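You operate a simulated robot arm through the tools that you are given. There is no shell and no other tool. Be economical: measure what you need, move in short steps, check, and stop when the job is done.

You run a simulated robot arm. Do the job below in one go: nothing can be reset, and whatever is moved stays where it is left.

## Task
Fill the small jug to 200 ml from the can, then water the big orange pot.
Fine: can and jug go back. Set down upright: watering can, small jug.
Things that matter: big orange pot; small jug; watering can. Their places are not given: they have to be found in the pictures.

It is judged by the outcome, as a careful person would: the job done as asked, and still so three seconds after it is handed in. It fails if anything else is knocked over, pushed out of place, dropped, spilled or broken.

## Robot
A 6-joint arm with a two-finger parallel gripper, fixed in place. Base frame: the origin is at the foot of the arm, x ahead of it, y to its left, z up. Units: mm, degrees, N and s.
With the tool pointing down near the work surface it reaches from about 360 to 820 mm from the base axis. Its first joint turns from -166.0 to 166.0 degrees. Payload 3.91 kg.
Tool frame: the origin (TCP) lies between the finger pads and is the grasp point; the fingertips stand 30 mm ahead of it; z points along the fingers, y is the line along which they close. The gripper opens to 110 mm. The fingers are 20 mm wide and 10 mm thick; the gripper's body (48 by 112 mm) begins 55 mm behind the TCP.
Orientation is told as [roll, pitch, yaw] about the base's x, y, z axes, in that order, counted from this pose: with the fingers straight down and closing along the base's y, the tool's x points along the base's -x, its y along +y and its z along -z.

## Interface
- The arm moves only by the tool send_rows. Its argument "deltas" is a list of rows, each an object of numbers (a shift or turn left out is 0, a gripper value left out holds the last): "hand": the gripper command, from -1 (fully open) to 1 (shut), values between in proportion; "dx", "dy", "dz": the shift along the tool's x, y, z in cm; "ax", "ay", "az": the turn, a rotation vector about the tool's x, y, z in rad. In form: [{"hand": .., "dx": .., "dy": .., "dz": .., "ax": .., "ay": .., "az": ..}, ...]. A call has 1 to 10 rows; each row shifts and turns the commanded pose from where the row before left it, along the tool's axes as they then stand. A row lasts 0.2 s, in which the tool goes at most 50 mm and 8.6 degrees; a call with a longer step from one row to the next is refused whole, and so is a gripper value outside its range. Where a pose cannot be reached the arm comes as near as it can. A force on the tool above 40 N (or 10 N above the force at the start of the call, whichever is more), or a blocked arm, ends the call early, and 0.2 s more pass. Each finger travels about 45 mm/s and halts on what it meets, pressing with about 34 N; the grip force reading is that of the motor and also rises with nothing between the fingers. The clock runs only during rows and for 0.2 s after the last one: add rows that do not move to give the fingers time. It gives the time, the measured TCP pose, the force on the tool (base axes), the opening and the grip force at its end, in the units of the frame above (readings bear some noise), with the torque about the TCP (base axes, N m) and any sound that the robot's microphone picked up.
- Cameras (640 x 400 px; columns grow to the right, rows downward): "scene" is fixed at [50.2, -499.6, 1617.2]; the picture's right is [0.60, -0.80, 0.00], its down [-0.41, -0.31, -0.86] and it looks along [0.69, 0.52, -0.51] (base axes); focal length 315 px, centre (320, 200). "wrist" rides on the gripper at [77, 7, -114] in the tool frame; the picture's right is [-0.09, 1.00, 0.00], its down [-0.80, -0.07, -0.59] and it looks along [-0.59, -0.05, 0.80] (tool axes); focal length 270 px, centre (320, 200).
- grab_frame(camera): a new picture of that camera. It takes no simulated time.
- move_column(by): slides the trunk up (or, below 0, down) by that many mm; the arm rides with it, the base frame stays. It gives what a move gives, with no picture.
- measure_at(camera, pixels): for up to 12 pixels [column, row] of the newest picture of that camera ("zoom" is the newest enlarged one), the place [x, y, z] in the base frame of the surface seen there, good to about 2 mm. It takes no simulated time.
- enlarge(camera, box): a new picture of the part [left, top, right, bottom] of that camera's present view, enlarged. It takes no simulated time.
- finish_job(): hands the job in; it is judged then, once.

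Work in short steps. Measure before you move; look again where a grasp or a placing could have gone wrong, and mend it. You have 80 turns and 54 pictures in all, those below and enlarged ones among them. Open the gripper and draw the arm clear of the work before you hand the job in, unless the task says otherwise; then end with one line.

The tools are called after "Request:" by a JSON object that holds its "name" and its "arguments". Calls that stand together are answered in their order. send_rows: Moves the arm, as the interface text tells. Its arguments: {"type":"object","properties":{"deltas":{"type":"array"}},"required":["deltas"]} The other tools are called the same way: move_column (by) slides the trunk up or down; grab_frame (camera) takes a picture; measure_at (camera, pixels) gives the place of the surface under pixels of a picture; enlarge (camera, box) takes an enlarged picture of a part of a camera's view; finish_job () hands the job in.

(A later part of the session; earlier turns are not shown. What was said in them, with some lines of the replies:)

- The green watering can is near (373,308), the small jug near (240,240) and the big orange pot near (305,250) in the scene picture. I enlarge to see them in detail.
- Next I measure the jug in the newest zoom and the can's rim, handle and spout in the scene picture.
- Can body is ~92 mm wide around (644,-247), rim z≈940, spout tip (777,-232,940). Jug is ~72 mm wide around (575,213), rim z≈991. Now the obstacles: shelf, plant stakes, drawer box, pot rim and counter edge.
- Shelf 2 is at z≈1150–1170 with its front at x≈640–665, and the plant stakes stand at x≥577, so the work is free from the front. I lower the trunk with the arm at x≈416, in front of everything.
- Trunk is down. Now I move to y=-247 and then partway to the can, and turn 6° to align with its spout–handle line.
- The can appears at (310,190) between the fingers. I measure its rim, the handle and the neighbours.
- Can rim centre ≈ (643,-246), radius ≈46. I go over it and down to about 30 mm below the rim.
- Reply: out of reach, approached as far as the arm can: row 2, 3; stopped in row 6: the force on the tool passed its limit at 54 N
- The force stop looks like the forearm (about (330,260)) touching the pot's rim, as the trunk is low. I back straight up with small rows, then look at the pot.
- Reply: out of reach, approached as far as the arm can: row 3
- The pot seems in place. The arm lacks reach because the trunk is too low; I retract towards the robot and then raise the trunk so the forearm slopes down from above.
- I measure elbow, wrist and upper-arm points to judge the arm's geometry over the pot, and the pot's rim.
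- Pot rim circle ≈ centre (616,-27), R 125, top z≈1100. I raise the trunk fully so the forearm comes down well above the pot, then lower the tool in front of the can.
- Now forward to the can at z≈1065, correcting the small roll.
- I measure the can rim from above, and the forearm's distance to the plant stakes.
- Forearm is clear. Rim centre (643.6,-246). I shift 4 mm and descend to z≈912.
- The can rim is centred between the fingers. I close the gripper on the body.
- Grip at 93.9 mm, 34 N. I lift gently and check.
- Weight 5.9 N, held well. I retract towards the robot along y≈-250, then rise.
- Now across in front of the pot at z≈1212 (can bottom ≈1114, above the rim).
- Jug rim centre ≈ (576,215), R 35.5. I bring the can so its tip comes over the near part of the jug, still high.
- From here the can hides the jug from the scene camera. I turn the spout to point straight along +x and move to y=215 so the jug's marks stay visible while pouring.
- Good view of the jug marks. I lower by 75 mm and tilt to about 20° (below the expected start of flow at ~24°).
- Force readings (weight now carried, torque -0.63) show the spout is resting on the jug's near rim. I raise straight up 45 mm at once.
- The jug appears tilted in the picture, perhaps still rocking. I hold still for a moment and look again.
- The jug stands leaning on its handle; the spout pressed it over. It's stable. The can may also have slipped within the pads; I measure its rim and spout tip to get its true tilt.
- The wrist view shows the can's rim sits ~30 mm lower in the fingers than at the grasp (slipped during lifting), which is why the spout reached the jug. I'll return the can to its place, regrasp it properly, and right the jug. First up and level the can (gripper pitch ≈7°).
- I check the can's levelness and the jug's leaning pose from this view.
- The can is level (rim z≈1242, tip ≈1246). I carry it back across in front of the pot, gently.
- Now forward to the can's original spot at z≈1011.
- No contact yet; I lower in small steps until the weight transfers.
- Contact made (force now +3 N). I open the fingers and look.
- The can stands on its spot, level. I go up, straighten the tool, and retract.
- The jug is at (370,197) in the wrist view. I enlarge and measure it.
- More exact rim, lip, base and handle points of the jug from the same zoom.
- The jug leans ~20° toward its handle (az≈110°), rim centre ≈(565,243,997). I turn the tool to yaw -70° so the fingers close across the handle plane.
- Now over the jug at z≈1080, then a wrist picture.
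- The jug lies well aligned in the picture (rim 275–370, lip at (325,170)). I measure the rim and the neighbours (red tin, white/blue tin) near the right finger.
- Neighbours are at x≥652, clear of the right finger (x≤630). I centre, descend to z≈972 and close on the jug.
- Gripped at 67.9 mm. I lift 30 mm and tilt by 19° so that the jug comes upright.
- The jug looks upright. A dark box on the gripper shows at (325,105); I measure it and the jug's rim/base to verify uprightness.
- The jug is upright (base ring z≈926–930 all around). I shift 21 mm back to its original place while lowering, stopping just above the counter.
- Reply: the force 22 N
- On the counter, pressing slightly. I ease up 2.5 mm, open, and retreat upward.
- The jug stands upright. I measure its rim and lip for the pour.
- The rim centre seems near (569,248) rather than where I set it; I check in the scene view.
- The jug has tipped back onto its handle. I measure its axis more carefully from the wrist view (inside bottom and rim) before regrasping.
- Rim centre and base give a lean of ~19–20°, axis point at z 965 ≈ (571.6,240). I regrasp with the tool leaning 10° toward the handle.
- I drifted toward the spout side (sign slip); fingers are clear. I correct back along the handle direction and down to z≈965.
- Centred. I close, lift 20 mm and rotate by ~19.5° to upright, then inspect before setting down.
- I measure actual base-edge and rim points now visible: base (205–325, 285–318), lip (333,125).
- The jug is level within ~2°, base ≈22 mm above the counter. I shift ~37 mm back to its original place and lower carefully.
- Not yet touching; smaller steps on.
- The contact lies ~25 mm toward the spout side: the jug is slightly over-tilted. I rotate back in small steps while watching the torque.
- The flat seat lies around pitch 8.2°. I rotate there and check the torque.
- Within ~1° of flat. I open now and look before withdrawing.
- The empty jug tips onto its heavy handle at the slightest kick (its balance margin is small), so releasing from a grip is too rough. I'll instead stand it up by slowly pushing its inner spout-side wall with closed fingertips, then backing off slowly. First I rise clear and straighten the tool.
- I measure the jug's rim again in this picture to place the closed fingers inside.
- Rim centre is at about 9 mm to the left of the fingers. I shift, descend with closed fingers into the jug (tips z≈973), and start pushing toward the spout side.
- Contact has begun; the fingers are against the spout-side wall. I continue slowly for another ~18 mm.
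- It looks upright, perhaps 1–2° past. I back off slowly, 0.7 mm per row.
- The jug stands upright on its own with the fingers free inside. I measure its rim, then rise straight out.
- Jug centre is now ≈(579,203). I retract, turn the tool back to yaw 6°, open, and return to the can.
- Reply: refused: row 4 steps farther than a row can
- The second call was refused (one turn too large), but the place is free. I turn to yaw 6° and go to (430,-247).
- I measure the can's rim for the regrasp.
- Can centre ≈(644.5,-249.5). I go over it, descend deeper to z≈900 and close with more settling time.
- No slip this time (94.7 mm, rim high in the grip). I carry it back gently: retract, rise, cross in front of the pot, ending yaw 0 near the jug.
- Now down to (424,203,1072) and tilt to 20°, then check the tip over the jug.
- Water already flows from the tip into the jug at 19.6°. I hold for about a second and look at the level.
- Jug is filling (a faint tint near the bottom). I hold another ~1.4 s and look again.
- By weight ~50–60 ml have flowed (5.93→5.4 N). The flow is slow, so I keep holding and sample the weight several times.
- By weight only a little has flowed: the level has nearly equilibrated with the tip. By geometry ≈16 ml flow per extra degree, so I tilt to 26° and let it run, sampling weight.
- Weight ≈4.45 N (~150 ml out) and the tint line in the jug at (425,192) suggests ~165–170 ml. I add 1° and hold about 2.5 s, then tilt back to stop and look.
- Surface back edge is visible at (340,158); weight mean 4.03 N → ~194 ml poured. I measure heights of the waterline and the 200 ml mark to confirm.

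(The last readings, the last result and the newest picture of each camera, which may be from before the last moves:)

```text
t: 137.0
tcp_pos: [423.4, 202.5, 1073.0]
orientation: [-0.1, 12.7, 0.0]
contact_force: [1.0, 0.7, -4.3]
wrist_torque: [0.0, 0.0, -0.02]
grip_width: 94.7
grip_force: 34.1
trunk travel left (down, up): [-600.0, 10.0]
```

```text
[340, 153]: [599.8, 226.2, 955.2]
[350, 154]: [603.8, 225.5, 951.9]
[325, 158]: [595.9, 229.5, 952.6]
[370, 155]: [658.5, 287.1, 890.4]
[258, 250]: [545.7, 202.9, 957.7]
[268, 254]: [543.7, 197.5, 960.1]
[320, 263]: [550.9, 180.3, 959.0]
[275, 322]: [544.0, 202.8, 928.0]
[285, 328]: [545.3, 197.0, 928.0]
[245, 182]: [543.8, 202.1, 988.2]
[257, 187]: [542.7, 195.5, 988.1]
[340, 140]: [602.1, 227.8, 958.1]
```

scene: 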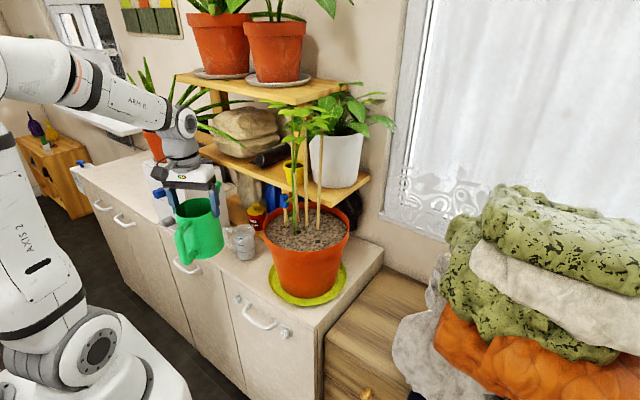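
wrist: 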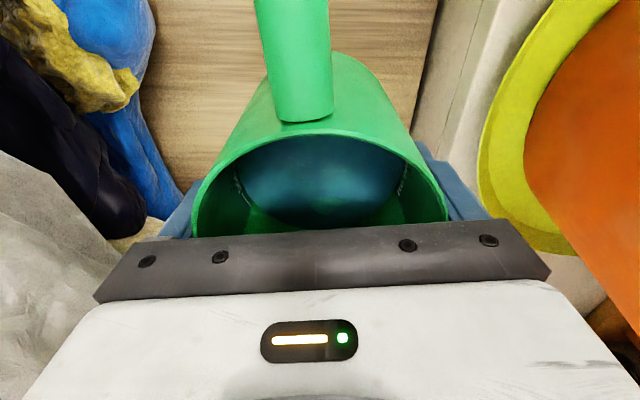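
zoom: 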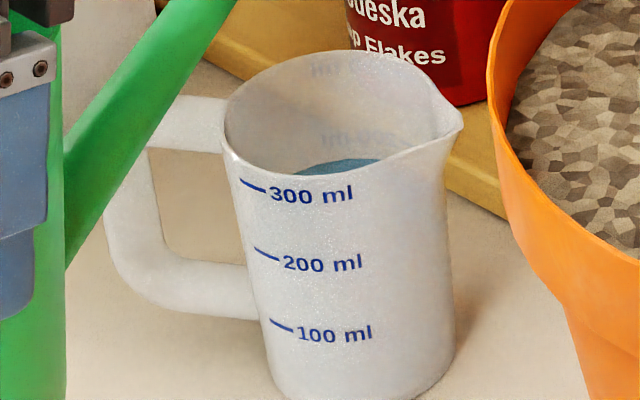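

Marks: 100/200/300 ml at z 928/958.5/988; waterline ≈952 → about 180–190 ml. I top up briefly at ~27.9°, tilt back, and carry the can back to just above its place.

Request:
{"name": "send_rows", "arguments": {"deltas": [{"ay": 0.08}, {"ay": 0.08}, {"ay": 0.07}, {"ay": 0.037}, {}, {}, {}, {}, {}, {}]}}

Request:
{"name": "send_rows", "arguments": {"deltas": [{"ay": -0.08}, {"ay": -0.1}, {"ay": -0.12}, {"ay": -0.12}, {"ay": -0.067}, {}, {"dz": -1}, {"dz": -2.5}, {"dz": -3.5}, {"dz": -3.5}]}}

Request:
{"name": "send_rows", "arguments": {"deltas": [{"dz": -2.5, "dx": 0.8}, {"dz": -1.2, "dx": 0.8}, {"dx": 0.7, "dy": -0.8}, {"dy": -1.8}, {"dy": -2.8}, {"dy": -3.4}, {"dy": -3.4}, {"dy": -3.4}, {"dy": -3.4}, {"dy": -3.4}]}}

Request:
{"name": "send_rows", "arguments": {"deltas": [{"dy": -3.4}, {"dy": -3.4}, {"dy": -3.4}, {"dy": -3.4}, {"dy": -3}, {"dy": -2.5}, {"dy": -2}, {"dy": -1.2}, {"dy": -0.8}, {}]}}

Request:
{"name": "send_rows", "arguments": {"deltas": [{"az": -0.05}, {"az": -0.055, "dz": 1}, {"dz": 2}, {"dz": 3}, {"dz": 3.5}, {"dz": 3.5}, {"dz": 3.5}, {"dz": 3.5}, {"dz": 3}, {"dz": 2}]}}

Request:
{"name": "send_rows", "arguments": {"deltas": [{"dz": 1.5, "dx": -0.8}, {"dx": -1.8, "dy": -0.2}, {"dx": -2.8, "dy": -0.25}, {"dx": -3, "dy": -0.28}, {"dx": -3, "dy": -0.28}, {"dx": -3, "dy": -0.28}, {"dx": -3, "dy": -0.28}, {"dx": -2.8, "dy": -0.25}, {"dx": -1.8, "dy": -0.2}, {"dx": -0.8, "dy": -0.1}]}}

Request:
{"name": "send_rows", "arguments": {"deltas": [{"dx": -0.9}, {"dx": -0.5}, {}, {"dz": 1}, {"dz": 2}, {"dz": 1}, {}]}}

```text
t: 139.2
tcp_pos: [423.3, 202.2, 1072.6]
orientation: [-0.1, 27.9, 0.0]
contact_force: [-0.6, 0.3, -4.1]
wrist_torque: [0.0, -0.05, -0.03]
grip_width: 94.6
grip_force: 34.2
trunk travel left (down, up): [-600.0, 10.0]
```

```text
t: 141.4
tcp_pos: [424.2, 204.5, 1177.5]
orientation: [-0.1, 0.0, -0.1]
contact_force: [-1.5, 0.3, -4.8]
wrist_torque: [-0.02, 0.0, 0.0]
grip_width: 94.4
grip_force: 34.3
trunk travel left (down, up): [-600.0, 10.0]
```

```text
t: 143.6
tcp_pos: [399.8, -19.0, 1214.5]
orientation: [0.0, 0.0, 0.0]
contact_force: [0.0, -0.8, -4.5]
wrist_torque: [0.0, 0.0, -0.01]
grip_width: 94.3
grip_force: 33.4
trunk travel left (down, up): [-600.0, 10.0]
```

```text
t: 145.8
tcp_pos: [401.1, -252.2, 1216.0]
orientation: [-0.1, 0.0, 0.1]
contact_force: [0.2, -0.3, -3.8]
wrist_torque: [0.03, 0.0, 0.01]
grip_width: 94.4
grip_force: 33.8
trunk travel left (down, up): [-600.0, 10.0]
```

```text
t: 148.0
tcp_pos: [401.6, -252.9, 963.0]
orientation: [0.0, 0.0, 6.0]
contact_force: [0.2, -0.3, -3.2]
wrist_torque: [0.01, 0.02, -0.01]
grip_width: 94.7
grip_force: 33.7
trunk travel left (down, up): [-600.0, 10.0]
```

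```text
t: 150.2
tcp_pos: [631.2, -250.1, 950.2]
orientation: [0.1, 0.1, 6.0]
contact_force: [0.3, 0.0, -4.4]
wrist_torque: [-0.03, 0.02, 0.02]
grip_width: 94.6
grip_force: 33.9
trunk travel left (down, up): [-600.0, 10.0]
```

```text
t: 151.8
tcp_pos: [645.9, -247.7, 909.5]
orientation: [-0.2, 0.0, 6.0]
contact_force: [0.7, -0.3, -4.1]
wrist_torque: [-0.01, 0.01, -0.01]
grip_width: 94.7
grip_force: 34.3
trunk travel left (down, up): [-600.0, 10.0]
```

The can is 12 mm above its place. I set it down, release, rise, and go to the jug with the tool at yaw -70°, taking a picture above it.

Request:
{"name": "send_rows", "arguments": {"deltas": [{"dz": 0.6}, {"dz": 0.4}, {"dz": 0.15}, {}, {"hand": -0.75}, {"hand": -1}, {}, {}, {}]}}

Request:
{"name": "send_rows", "arguments": {"deltas": [{"dz": -1.5}, {"dz": -3.5}, {"dz": -4}, {"dz": -4}, {"dz": -3}, {"dx": 4.5}, {"dx": 4.5}, {"dx": 4.5}, {"dx": 4.5}, {"dx": 4.5}]}}

Request:
{"name": "send_rows", "arguments": {"deltas": [{"dz": -4.5}, {"dz": -4.5}, {"dz": -4}, {"dy": 4.68, "dx": -0.19}, {"dy": 4.68, "dx": -0.19}, {"dy": 4.68, "dx": -0.19}, {"dy": 4.68, "dx": -0.19}, {"dy": 4.68, "dx": -0.19}, {"dy": 4.68, "dx": -0.19}, {"dy": 4.68, "dx": -0.19}]}}

Request:
{"name": "send_rows", "arguments": {"deltas": [{"dy": 4.68, "dx": -0.19}, {"dy": 4.68, "dx": -0.19}, {"az": 0.147}, {"az": 0.147}, {"az": 0.147}, {"az": 0.147}, {"az": 0.147}, {"az": 0.147}, {"az": 0.147}, {"az": 0.147}]}}

Request:
{"name": "send_rows", "arguments": {"deltas": [{"az": 0.147}, {"dy": 3.8, "dx": -0.26, "dz": 1.8}, {"dy": 3.8, "dx": -0.26, "dz": 1.8}, {"dy": 3.8, "dx": -0.26, "dz": 1.8}, {"dy": 3.8, "dx": -0.26, "dz": 1.8}, {"dy": 3.8, "dx": -0.26, "dz": 1.8}, {}]}}

Request:
{"name": "grab_frame", "arguments": {"camera": "wrist"}}

Request:
{"name": "measure_at", "arguments": {"camera": "wrist", "pixels": [[275, 60], [370, 60], [260, 80], [355, 80], [320, 30], [320, 100], [320, 130], [300, 110], [340, 110], [280, 100], [360, 100], [320, 60]]}}

```text
t: 153.8
tcp_pos: [644.2, -247.8, 897.9]
orientation: [0.0, 0.0, 6.0]
contact_force: [-0.5, -1.0, 0.7]
wrist_torque: [0.0, 0.02, -0.02]
grip_width: 110.0
grip_force: 0.0
trunk travel left (down, up): [-600.0, 10.0]
```

```text
t: 156.0
tcp_pos: [418.7, -272.0, 1059.5]
orientation: [-0.1, -0.1, 6.0]
contact_force: [-0.5, 0.1, -0.3]
wrist_torque: [-0.02, 0.02, -0.01]
grip_width: 110.2
grip_force: 0.0
trunk travel left (down, up): [-600.0, 10.0]
```

```text
t: 158.2
tcp_pos: [398.7, 53.7, 1188.0]
orientation: [0.0, 0.0, 6.1]
contact_force: [-0.2, -0.1, -0.2]
wrist_torque: [0.0, 0.01, 0.02]
grip_width: 109.9
grip_force: 0.0
trunk travel left (down, up): [-600.0, 10.0]
```

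```text
t: 160.4
tcp_pos: [392.0, 149.1, 1188.1]
orientation: [0.0, -0.1, -61.3]
contact_force: [-0.2, 0.7, 0.0]
wrist_torque: [0.03, 0.0, 0.02]
grip_width: 110.1
grip_force: 0.0
trunk travel left (down, up): [-600.0, 10.0]
```

```text
t: 162.0
tcp_pos: [574.5, 201.6, 1097.9]
orientation: [0.1, -0.1, -69.6]
contact_force: [-1.1, -0.3, -0.3]
wrist_torque: [0.01, -0.01, -0.03]
grip_width: 110.2
grip_force: 0.0
trunk travel left (down, up): [-600.0, 10.0]
```

```text
2 pictures are left
```

wrist: 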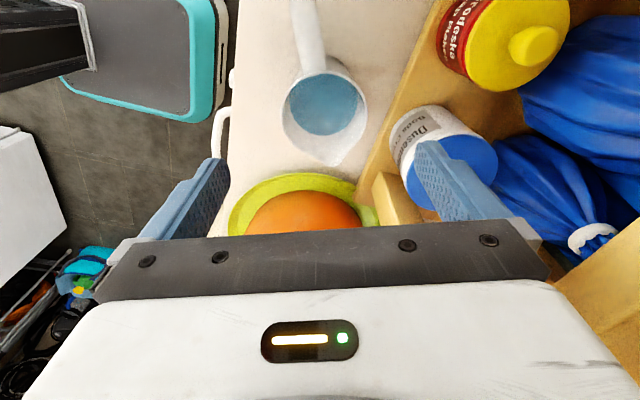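

```text
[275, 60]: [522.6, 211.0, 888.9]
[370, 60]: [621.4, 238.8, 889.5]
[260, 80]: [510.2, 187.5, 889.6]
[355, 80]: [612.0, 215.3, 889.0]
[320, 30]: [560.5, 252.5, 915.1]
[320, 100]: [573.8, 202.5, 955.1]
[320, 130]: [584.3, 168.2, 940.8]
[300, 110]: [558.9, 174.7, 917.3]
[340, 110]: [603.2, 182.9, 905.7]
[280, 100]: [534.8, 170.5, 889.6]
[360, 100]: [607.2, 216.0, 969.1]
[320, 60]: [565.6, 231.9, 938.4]
```

The jug stands upright, water visible (surface z≈955 ≈ 190 ml). Its handle is ~8° off my yaw, so I turn 8°, lean the tool 20° toward the handle, grasp, lift, and carry it to the pot's front along x≈512.

Request:
{"name": "send_rows", "arguments": {"deltas": [{"az": -0.14, "dy": 0.25}, {"ay": -0.12}, {"ay": -0.12}, {"ay": -0.109}, {"dx": 0.68, "dz": 1.88}, {"dx": 1.2, "dz": 3.3}, {"dx": 1.2, "dz": 3.3}, {"dx": 0.96, "dz": 2.63}, {"dx": 0.5, "dz": 1.39}, {}]}}

Request:
{"name": "send_rows", "arguments": {"deltas": [{"hand": -0.6}, {"hand": -0.3}, {"hand": 0}, {"hand": 0.5}, {"hand": 1}, {}, {}, {}]}}

Request:
{"name": "send_rows", "arguments": {"deltas": [{"dx": -0.17, "dz": -0.47}, {"dx": -0.51, "dz": -1.41}, {"dx": -0.86, "dz": -2.35}, {"dx": -1.2, "dz": -3.29}, {"dx": -1.2, "dz": -3.29}, {"dx": -1.2, "dz": -3.29}, {"dx": -1.2, "dz": -3.29}, {"dx": -0.86, "dz": -2.35}, {"dx": -0.51, "dz": -1.41}, {"dx": -0.34, "dz": -0.94}]}}

Request:
{"name": "send_rows", "arguments": {"deltas": [{"dx": 0.45, "dz": -0.16, "dy": -0.89}, {"dx": 1.05, "dz": -0.38, "dy": -2.06}, {"dx": 1.05, "dz": -0.38, "dy": -2.06}, {"dx": 0.45, "dz": -0.17, "dy": -0.89}, {}]}}

```text
t: 164.2
tcp_pos: [579.5, 203.8, 963.2]
orientation: [0.0, -20.1, -61.7]
contact_force: [-0.3, 0.2, -0.3]
wrist_torque: [-0.02, 0.04, -0.01]
grip_width: 110.0
grip_force: 0.1
trunk travel left (down, up): [-600.0, 10.0]
```

```text
t: 166.0
tcp_pos: [578.9, 205.8, 963.9]
orientation: [-0.1, -20.2, -61.7]
contact_force: [-0.1, -0.4, 0.5]
wrist_torque: [0.01, -0.02, 0.03]
grip_width: 67.6
grip_force: 34.1
trunk travel left (down, up): [-600.0, 10.0]
```

```text
t: 168.2
tcp_pos: [577.9, 202.0, 1200.0]
orientation: [-0.1, -20.1, -61.7]
contact_force: [0.0, -0.2, -3.0]
wrist_torque: [-0.08, -0.04, 0.02]
grip_width: 67.5
grip_force: 33.9
trunk travel left (down, up): [-600.0, 10.0]
```

```text
t: 169.4
tcp_pos: [511.4, 203.9, 1199.4]
orientation: [0.0, -20.1, -61.8]
contact_force: [0.5, -0.3, -3.5]
wrist_torque: [-0.01, -0.05, 0.0]
grip_width: 67.6
grip_force: 34.2
trunk travel left (down, up): [-600.0, 10.0]
```

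Held well (3.2 N). I carry it along y to (512,-31), then tilt toward the pot's middle, slowly once flow begins, and hold.

Request:
{"name": "send_rows", "arguments": {"deltas": [{"dx": -0.78, "dz": 0.28, "dy": -0.45}, {"dx": -1.56, "dz": 0.57, "dy": -0.9}, {"dx": -2.33, "dz": 0.85, "dy": -1.34}, {"dx": -2.53, "dz": 0.92, "dy": -1.45}, {"dx": -2.53, "dz": 0.92, "dy": -1.45}, {"dx": -2.53, "dz": 0.92, "dy": -1.45}, {"dx": -2.53, "dz": 0.92, "dy": -1.45}, {"dx": -2.33, "dz": 0.85, "dy": -1.34}, {"dx": -1.56, "dz": 0.57, "dy": -0.9}, {"dx": -0.78, "dz": 0.28, "dy": -0.45}]}}

Request:
{"name": "send_rows", "arguments": {"deltas": [{"ay": 0.05}, {"ay": 0.1}, {"ay": 0.12}, {"ay": 0.12}, {"ay": 0.12}, {"ay": 0.1}, {"ay": 0.08}, {"ay": 0.06}, {"ay": 0.05}, {"ay": 0.05}]}}

Request:
{"name": "send_rows", "arguments": {"deltas": [{"ay": 0.04}, {"ay": 0.04}, {"ay": 0.04}, {"ay": 0.04}, {"ay": 0.04}, {"ay": 0.04}, {"ay": 0.04}, {"ay": 0.04}, {"ay": 0.04}, {"ay": 0.04}]}}

Request:
{"name": "enlarge", "arguments": {"camera": "scene", "box": [220, 120, 400, 300]}}

```text
t: 171.6
tcp_pos: [510.0, -22.6, 1199.7]
orientation: [-0.2, -19.7, -61.2]
contact_force: [-6.0, 25.8, -1.0]
wrist_torque: [0.01, -0.14, 1.07]
grip_width: 67.8
grip_force: 34.0
trunk travel left (down, up): [-600.0, 10.0]
stopped in row 10: the force on the tool passed its limit at 46 N (the readings are from after the stop); the commanded pose is now the measured one
```

```text
t: 172.2
tcp_pos: [509.9, -22.4, 1200.4]
orientation: [0.0, -12.3, -61.0]
contact_force: [-5.5, 19.6, 0.8]
wrist_torque: [-0.01, -0.2, 0.85]
grip_width: 67.6
grip_force: 34.6
trunk travel left (down, up): [-600.0, 10.0]
stopped in row 3: the force on the tool passed its limit at 42 N (the readings are from after the stop); the commanded pose is now the measured one
```

```text
t: 173.9
tcp_pos: [511.1, -22.8, 1202.2]
orientation: [0.3, 3.6, -61.0]
contact_force: [-6.9, 12.4, 9.4]
wrist_torque: [0.08, -0.57, 0.62]
grip_width: 67.7
grip_force: 34.5
trunk travel left (down, up): [-600.0, 10.0]
stopped in row 8: the force on the tool passed its limit at 41 N (the readings are from after the stop); the commanded pose is now the measured one
```

```text
2.22 times, centred on (310, 210) of scene
5 turns are left
```

zoom: 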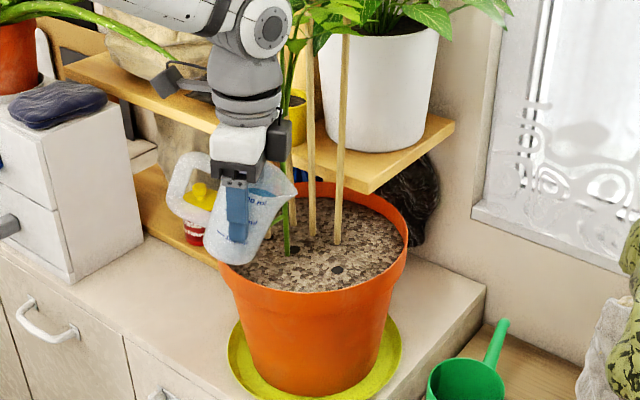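

The gripper's right side met the plant's stalk (force +25 N in y). The jug is still full (jug tilt ~23°). I back off away from it, go around the front, turn the spout to az -25°, and pour from (500,-70), where the gripper has free space.

Request:
{"name": "send_rows", "arguments": {"deltas": [{"dx": 0.8, "dz": 0.05, "dy": -0.5}, {"dx": 1.3, "dz": 0.08, "dy": -0.8}, {"dx": 1.35, "dz": 0.08, "dy": -0.8}, {"dx": -1, "dz": -0.06, "dy": -0.77}, {"dx": -1.9, "dz": -0.12, "dy": -1.4}, {"dx": -1.9, "dz": -0.12, "dy": -1.4}, {"dx": -1, "dz": -0.06, "dy": -0.8}, {}]}}

Request:
{"name": "send_rows", "arguments": {"deltas": [{"az": -0.1}, {"az": -0.13}, {"az": -0.14}, {"az": -0.14}, {"az": -0.12}, {"dx": -0.7, "dz": -0.04, "dy": 0.4}, {"dx": -1.3, "dz": -0.08, "dy": 0.9}, {"dx": -0.87, "dz": -0.05, "dy": 0.59}, {}]}}

Request:
{"name": "send_rows", "arguments": {"deltas": [{"ay": 0.1}, {"ay": 0.1}, {"ay": 0.1}, {"ay": 0.08}, {"ay": 0.06}, {"ay": 0.045, "dx": -0.21, "dz": -0.21}, {"ay": 0.045, "dx": -0.21, "dz": -0.21}, {"ay": 0.045, "dx": -0.21, "dz": -0.21}, {"ay": 0.045, "dx": -0.21, "dz": -0.21}, {"ay": 0.045, "dx": -0.21, "dz": -0.21}]}}

Request:
{"name": "send_rows", "arguments": {"deltas": [{"ay": 0.05, "dx": -0.2, "dz": -0.22}, {"ay": 0.05, "dx": -0.2, "dz": -0.22}, {"ay": 0.05, "dx": -0.18, "dz": -0.24}, {"ay": 0.05}, {"ay": 0.05}, {"ay": 0.05}, {"ay": 0.05}, {"ay": 0.05}, {"ay": 0.05}, {"ay": 0.05}]}}

Request:
{"name": "send_rows", "arguments": {"deltas": [{}, {}, {}, {}, {}, {}, {}, {}, {}, {}]}}

Request:
{"name": "send_rows", "arguments": {"deltas": [{}, {}, {}, {}, {}]}}

```text
t: 175.7
tcp_pos: [465.6, -78.5, 1201.7]
orientation: [0.2, 3.7, -61.3]
contact_force: [0.7, -0.7, -2.3]
wrist_torque: [-0.05, -0.06, 0.01]
grip_width: 67.5
grip_force: 33.3
trunk travel left (down, up): [-600.0, 10.0]
```

```text
t: 177.7
tcp_pos: [500.3, -74.1, 1202.0]
orientation: [2.3, 2.8, -25.2]
contact_force: [0.1, 0.6, -2.5]
wrist_torque: [-0.07, -0.11, -0.05]
grip_width: 67.8
grip_force: 33.8
trunk travel left (down, up): [-600.0, 10.0]
```

```text
t: 179.9
tcp_pos: [513.5, -80.1, 1205.6]
orientation: [3.0, 41.0, -23.2]
contact_force: [0.5, 0.8, -1.8]
wrist_torque: [-0.03, -0.07, 0.02]
grip_width: 67.5
grip_force: 34.0
trunk travel left (down, up): [-600.0, 10.0]
```

```text
t: 182.1
tcp_pos: [463.2, -60.1, 1145.6]
orientation: [6.6, 69.2, -18.9]
contact_force: [0.1, -0.5, -2.0]
wrist_torque: [-0.03, -0.01, -0.01]
grip_width: 67.8
grip_force: 34.1
out of reach, approached as far as the arm can: row 5, 6, 7, 8, 9, 10
trunk travel left (down, up): [-600.0, 10.0]
```

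```text
t: 184.3
tcp_pos: [462.9, -60.2, 1146.7]
orientation: [6.5, 69.4, -19.0]
contact_force: [-0.1, -0.2, -0.2]
wrist_torque: [-0.02, -0.02, 0.01]
grip_width: 67.6
grip_force: 34.4
trunk travel left (down, up): [-600.0, 10.0]
```

```text
t: 185.5
tcp_pos: [463.3, -59.7, 1146.7]
orientation: [6.6, 69.2, -19.0]
contact_force: [-0.1, 0.5, -1.0]
wrist_torque: [0.02, -0.04, -0.01]
grip_width: 67.5
grip_force: 34.7
trunk travel left (down, up): [-600.0, 10.0]
4 turns are left
```

The deep tilt went out of reach at the end (TCP drew back), and the weight is now ~0.6 N, so the jug is emptied. I lift back and up, untilt along the reverse path, restore the yaw, and travel back toward the jug's place in front of everything.

Request:
{"name": "send_rows", "arguments": {"deltas": [{"dx": 3.5, "dz": 0.8}, {"dx": 3.5, "dz": 0.8}, {"ay": -0.1}, {"ay": -0.13}, {"ay": -0.13}, {"ay": -0.13}, {"ay": -0.13}, {"ay": -0.13}, {"ay": -0.13}, {"ay": -0.13}]}}

Request:
{"name": "send_rows", "arguments": {"deltas": [{"ay": -0.12}, {"az": 0.13}, {"az": 0.14}, {"az": 0.14}, {"az": 0.13}, {"az": 0.09}, {"ay": -0.12}, {"ay": -0.12}, {"ay": -0.12}, {"ay": -0.05}]}}

Request:
{"name": "send_rows", "arguments": {"deltas": [{"dx": 1.0, "dz": -0.37, "dy": -2}, {"dx": 1.05, "dz": -0.38, "dy": -1.94}, {"dx": 2.47, "dz": -0.9, "dy": 1.455}, {"dx": 2.47, "dz": -0.9, "dy": 1.455}, {"dx": 2.47, "dz": -0.9, "dy": 1.455}, {"dx": 2.47, "dz": -0.9, "dy": 1.455}, {"dx": 2.47, "dz": -0.9, "dy": 1.455}, {"dx": 2.47, "dz": -0.9, "dy": 1.455}, {"dx": 2.47, "dz": -0.9, "dy": 1.455}, {"dx": 2.47, "dz": -0.9, "dy": 1.455}]}}

Request:
{"name": "send_rows", "arguments": {"deltas": [{}]}}

```text
t: 187.7
tcp_pos: [416.2, -41.9, 1193.7]
orientation: [2.4, 11.5, -24.8]
contact_force: [-0.5, -0.2, -0.6]
wrist_torque: [-0.02, -0.08, 0.03]
grip_width: 67.6
grip_force: 34.6
out of reach, approached as far as the arm can: row 1, 2
trunk travel left (down, up): [-600.0, 10.0]
```

```text
t: 189.9
tcp_pos: [417.0, -41.6, 1193.9]
orientation: [-0.9, -18.3, -61.0]
contact_force: [0.0, -1.9, -1.7]
wrist_torque: [-0.02, -0.02, -0.04]
grip_width: 67.8
grip_force: 34.3
trunk travel left (down, up): [-600.0, 10.0]
```

```text
t: 192.1
tcp_pos: [373.7, 200.1, 1201.9]
orientation: [-1.0, -18.3, -60.8]
contact_force: [0.5, 0.2, -0.6]
wrist_torque: [0.01, -0.02, 0.01]
grip_width: 67.8
grip_force: 34.3
trunk travel left (down, up): [-600.0, 10.0]
```

```text
t: 192.5
tcp_pos: [373.5, 199.0, 1200.7]
orientation: [-1.1, -18.2, -60.8]
contact_force: [0.3, 0.0, -1.4]
wrist_torque: [0.0, 0.01, 0.02]
grip_width: 67.5
grip_force: 33.6
trunk travel left (down, up): [-600.0, 10.0]
3 turns are left
```

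I place the jug back at its spot, release, then stand it firmly with the slow inside-push used before (safe whether it stands or leans), rise clear, and check with the last picture.

Request:
{"name": "send_rows", "arguments": {"deltas": [{"ay": -0.033, "ax": -0.019}, {"dx": -0.53, "dz": 0.19, "dy": 1.09}, {"dx": -1.07, "dz": 0.39, "dy": 2.19}, {"dx": -1.43, "dz": 0.52, "dy": 2.92}, {"dx": -1.43, "dz": 0.52, "dy": 2.92}, {"dx": -1.43, "dz": 0.52, "dy": 2.92}, {"dx": -1.43, "dz": 0.52, "dy": 2.92}, {"dx": -1.07, "dz": 0.39, "dy": 2.19}, {"dx": -0.53, "dz": 0.19, "dy": 1.09}, {}]}}

Request:
{"name": "send_rows", "arguments": {"deltas": [{"dx": 0.34, "dz": 0.94}, {"dx": 0.86, "dz": 2.35}, {"dx": 1.2, "dz": 3.29}, {"dx": 1.2, "dz": 3.29}, {"dx": 1.2, "dz": 3.29}, {"dx": 1.2, "dz": 3.29}, {"dx": 1.03, "dz": 2.82}, {"dx": 0.58, "dz": 1.6}, {"dx": 0.27, "dz": 0.75}, {"dx": 0.09, "dz": 0.25}]}}

Request:
{"name": "send_rows", "arguments": {"deltas": [{"dx": 0.05, "dz": 0.14}, {"dx": 0.05, "dz": 0.14}, {"dx": 0.044, "dz": 0.12}, {}]}}

Request:
{"name": "send_rows", "arguments": {"deltas": [{"hand": -0.45}, {"hand": -0.7}, {"hand": -1}, {}, {}, {}]}}

Request:
{"name": "send_rows", "arguments": {"deltas": [{"dx": -0.34, "dz": -0.94}, {"dx": -0.68, "dz": -1.88}, {"dx": -1.1, "dz": -3.02}, {"dx": -1.13, "dz": -3.1}, {"ay": 0.117}, {"ay": 0.117}, {"ay": 0.117}, {}]}}

Request:
{"name": "send_rows", "arguments": {"deltas": [{"hand": 0, "dx": 0.8}, {"hand": 1, "dx": 0.9}, {}, {}, {}, {}, {}, {"dz": 2}, {"dz": 2.4}, {"dz": 1.2}]}}

Request:
{"name": "send_rows", "arguments": {"deltas": [{"dx": -0.4}, {"dx": -0.4}, {"dx": -0.4}, {"dx": -0.3}, {"dx": -0.3}, {"dx": -0.25}, {"dx": -0.25}, {"dx": -0.25}, {"dx": -0.25}, {"dx": -0.25}]}}

Request:
{"name": "send_rows", "arguments": {"deltas": [{"dx": -0.2}, {"dx": -0.2}, {"dx": -0.15}, {"dx": -0.15}, {"dx": -0.15}, {"dx": -0.15}, {}, {"dx": 0.05}, {"dx": 0.05}, {"dx": 0.05}]}}

Request:
{"name": "send_rows", "arguments": {"deltas": [{"dx": 0.07}, {"dx": 0.07}, {"dx": 0.07}, {"dx": 0.07}, {"dx": 0.07}, {"dx": 0.07}, {"dx": 0.07}, {"dx": 0.07}, {"dx": 0.07}, {"dx": 0.07}]}}

Request:
{"name": "enlarge", "arguments": {"camera": "scene", "box": [190, 180, 310, 280]}}

```text
t: 194.7
tcp_pos: [578.3, 205.8, 1201.0]
orientation: [0.1, -20.1, -60.8]
contact_force: [0.2, -0.3, -1.1]
wrist_torque: [0.01, -0.03, -0.01]
grip_width: 67.8
grip_force: 33.9
trunk travel left (down, up): [-600.0, 10.0]
```

```text
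t: 196.9
tcp_pos: [580.7, 205.0, 967.6]
orientation: [0.1, -20.1, -60.7]
contact_force: [-0.4, 0.1, -1.4]
wrist_torque: [0.0, -0.01, 0.03]
grip_width: 67.6
grip_force: 34.4
trunk travel left (down, up): [-600.0, 10.0]
```

```text
t: 197.9
tcp_pos: [578.4, 205.8, 963.0]
orientation: [0.3, -20.1, -61.0]
contact_force: [1.3, -1.2, 7.4]
wrist_torque: [0.06, 0.02, -0.02]
grip_width: 67.9
grip_force: 34.0
trunk travel left (down, up): [-600.0, 10.0]
```

```text
t: 199.3
tcp_pos: [579.9, 205.7, 963.8]
orientation: [0.0, -20.0, -60.7]
contact_force: [0.3, 0.2, -0.5]
wrist_torque: [0.02, 0.01, 0.03]
grip_width: 109.8
grip_force: 0.0
trunk travel left (down, up): [-600.0, 10.0]
```

```text
t: 201.1
tcp_pos: [578.9, 205.2, 1058.5]
orientation: [0.1, 0.0, -60.7]
contact_force: [0.1, 0.0, 0.2]
wrist_torque: [-0.01, -0.01, -0.02]
grip_width: 110.0
grip_force: 0.1
trunk travel left (down, up): [-600.0, 10.0]
```

```text
t: 203.3
tcp_pos: [570.1, 219.4, 1001.3]
orientation: [0.0, 0.0, -60.8]
contact_force: [0.5, 0.2, 0.4]
wrist_torque: [-0.03, 0.0, 0.0]
grip_width: 0.0
grip_force: 34.0
trunk travel left (down, up): [-600.0, 10.0]
```

```text
t: 205.5
tcp_pos: [585.1, 193.1, 1002.3]
orientation: [0.0, 0.0, -60.9]
contact_force: [-0.3, -1.0, 0.5]
wrist_torque: [0.0, 0.0, 0.0]
grip_width: 0.0
grip_force: 34.3
trunk travel left (down, up): [-600.0, 10.0]
```

```text
t: 207.7
tcp_pos: [590.0, 187.2, 1001.9]
orientation: [0.1, 0.0, -60.8]
contact_force: [0.2, -0.7, 0.5]
wrist_torque: [-0.03, 0.03, 0.02]
grip_width: 0.0
grip_force: 34.2
trunk travel left (down, up): [-600.0, 10.0]
```

```text
t: 209.9
tcp_pos: [586.3, 191.4, 1002.3]
orientation: [0.1, 0.0, -60.9]
contact_force: [0.3, -0.5, 0.3]
wrist_torque: [0.03, -0.01, 0.01]
grip_width: 0.0
grip_force: 34.1
trunk travel left (down, up): [-600.0, 10.0]
```

```text
4.00 times, centred on (250, 230) of scene
2 turns are left
```

zoom: 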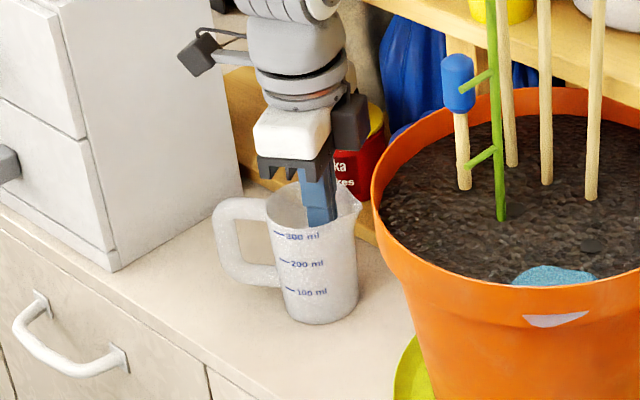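

The jug stands upright by itself and the soil is wet (dark, small puddle at the front). There is also a pale patch on the pot's outer rim. I rise slowly out of the jug, retract and open.

Request:
{"name": "send_rows", "arguments": {"deltas": [{"dx": 0.3}, {"dx": 0.3}, {"dz": -0.5}, {"dz": -1}, {"dz": -2}, {"dz": -3}, {"dz": -4}, {"dz": -4}, {"dz": -4}, {}]}}

Request:
{"name": "send_rows", "arguments": {"deltas": [{"dx": 0.8, "dy": -1.6}, {"dx": 2, "dy": -3.8}, {"dx": 2, "dy": -3.8}, {"dx": 2, "dy": -3.8}, {"dx": 2, "dy": -3.8}, {"hand": 0}, {"hand": -1}, {}, {}, {}]}}

```text
t: 212.1
tcp_pos: [582.2, 199.5, 1186.8]
orientation: [0.1, 0.0, -60.8]
contact_force: [0.8, 0.1, -0.9]
wrist_torque: [0.0, 0.02, -0.02]
grip_width: 0.1
grip_force: 34.1
trunk travel left (down, up): [-600.0, 10.0]
```

```text
t: 214.3
tcp_pos: [393.8, 191.2, 1187.1]
orientation: [0.2, 0.0, -60.8]
contact_force: [-0.4, -0.4, 0.4]
wrist_torque: [0.01, 0.04, 0.02]
grip_width: 103.2
grip_force: 0.1
trunk travel left (down, up): [-600.0, 10.0]
1 turns are left
```

The arm is clear and the gripper open, so I hand the job in.

Request:
{"name": "finish_job", "arguments": {}}

```text
The job is handed in.
```

I filled the jug to about 190 ml from the can and poured it over the big orange pot, but some water may have gone over the pot's rim. The arm ran out of reach at the end of that pour and drew back, and the last picture shows a pale patch on the outside of the rim. The can and jug are back on their spots. The jug is upright in that picture, but I took none of the can after putting it down. On the way, the can's spout knocked the empty jug over onto its handle (I stood it back up), the gripper pushed against the plant's stalk, and an early force stop looked like the forearm touching the pot's rim.
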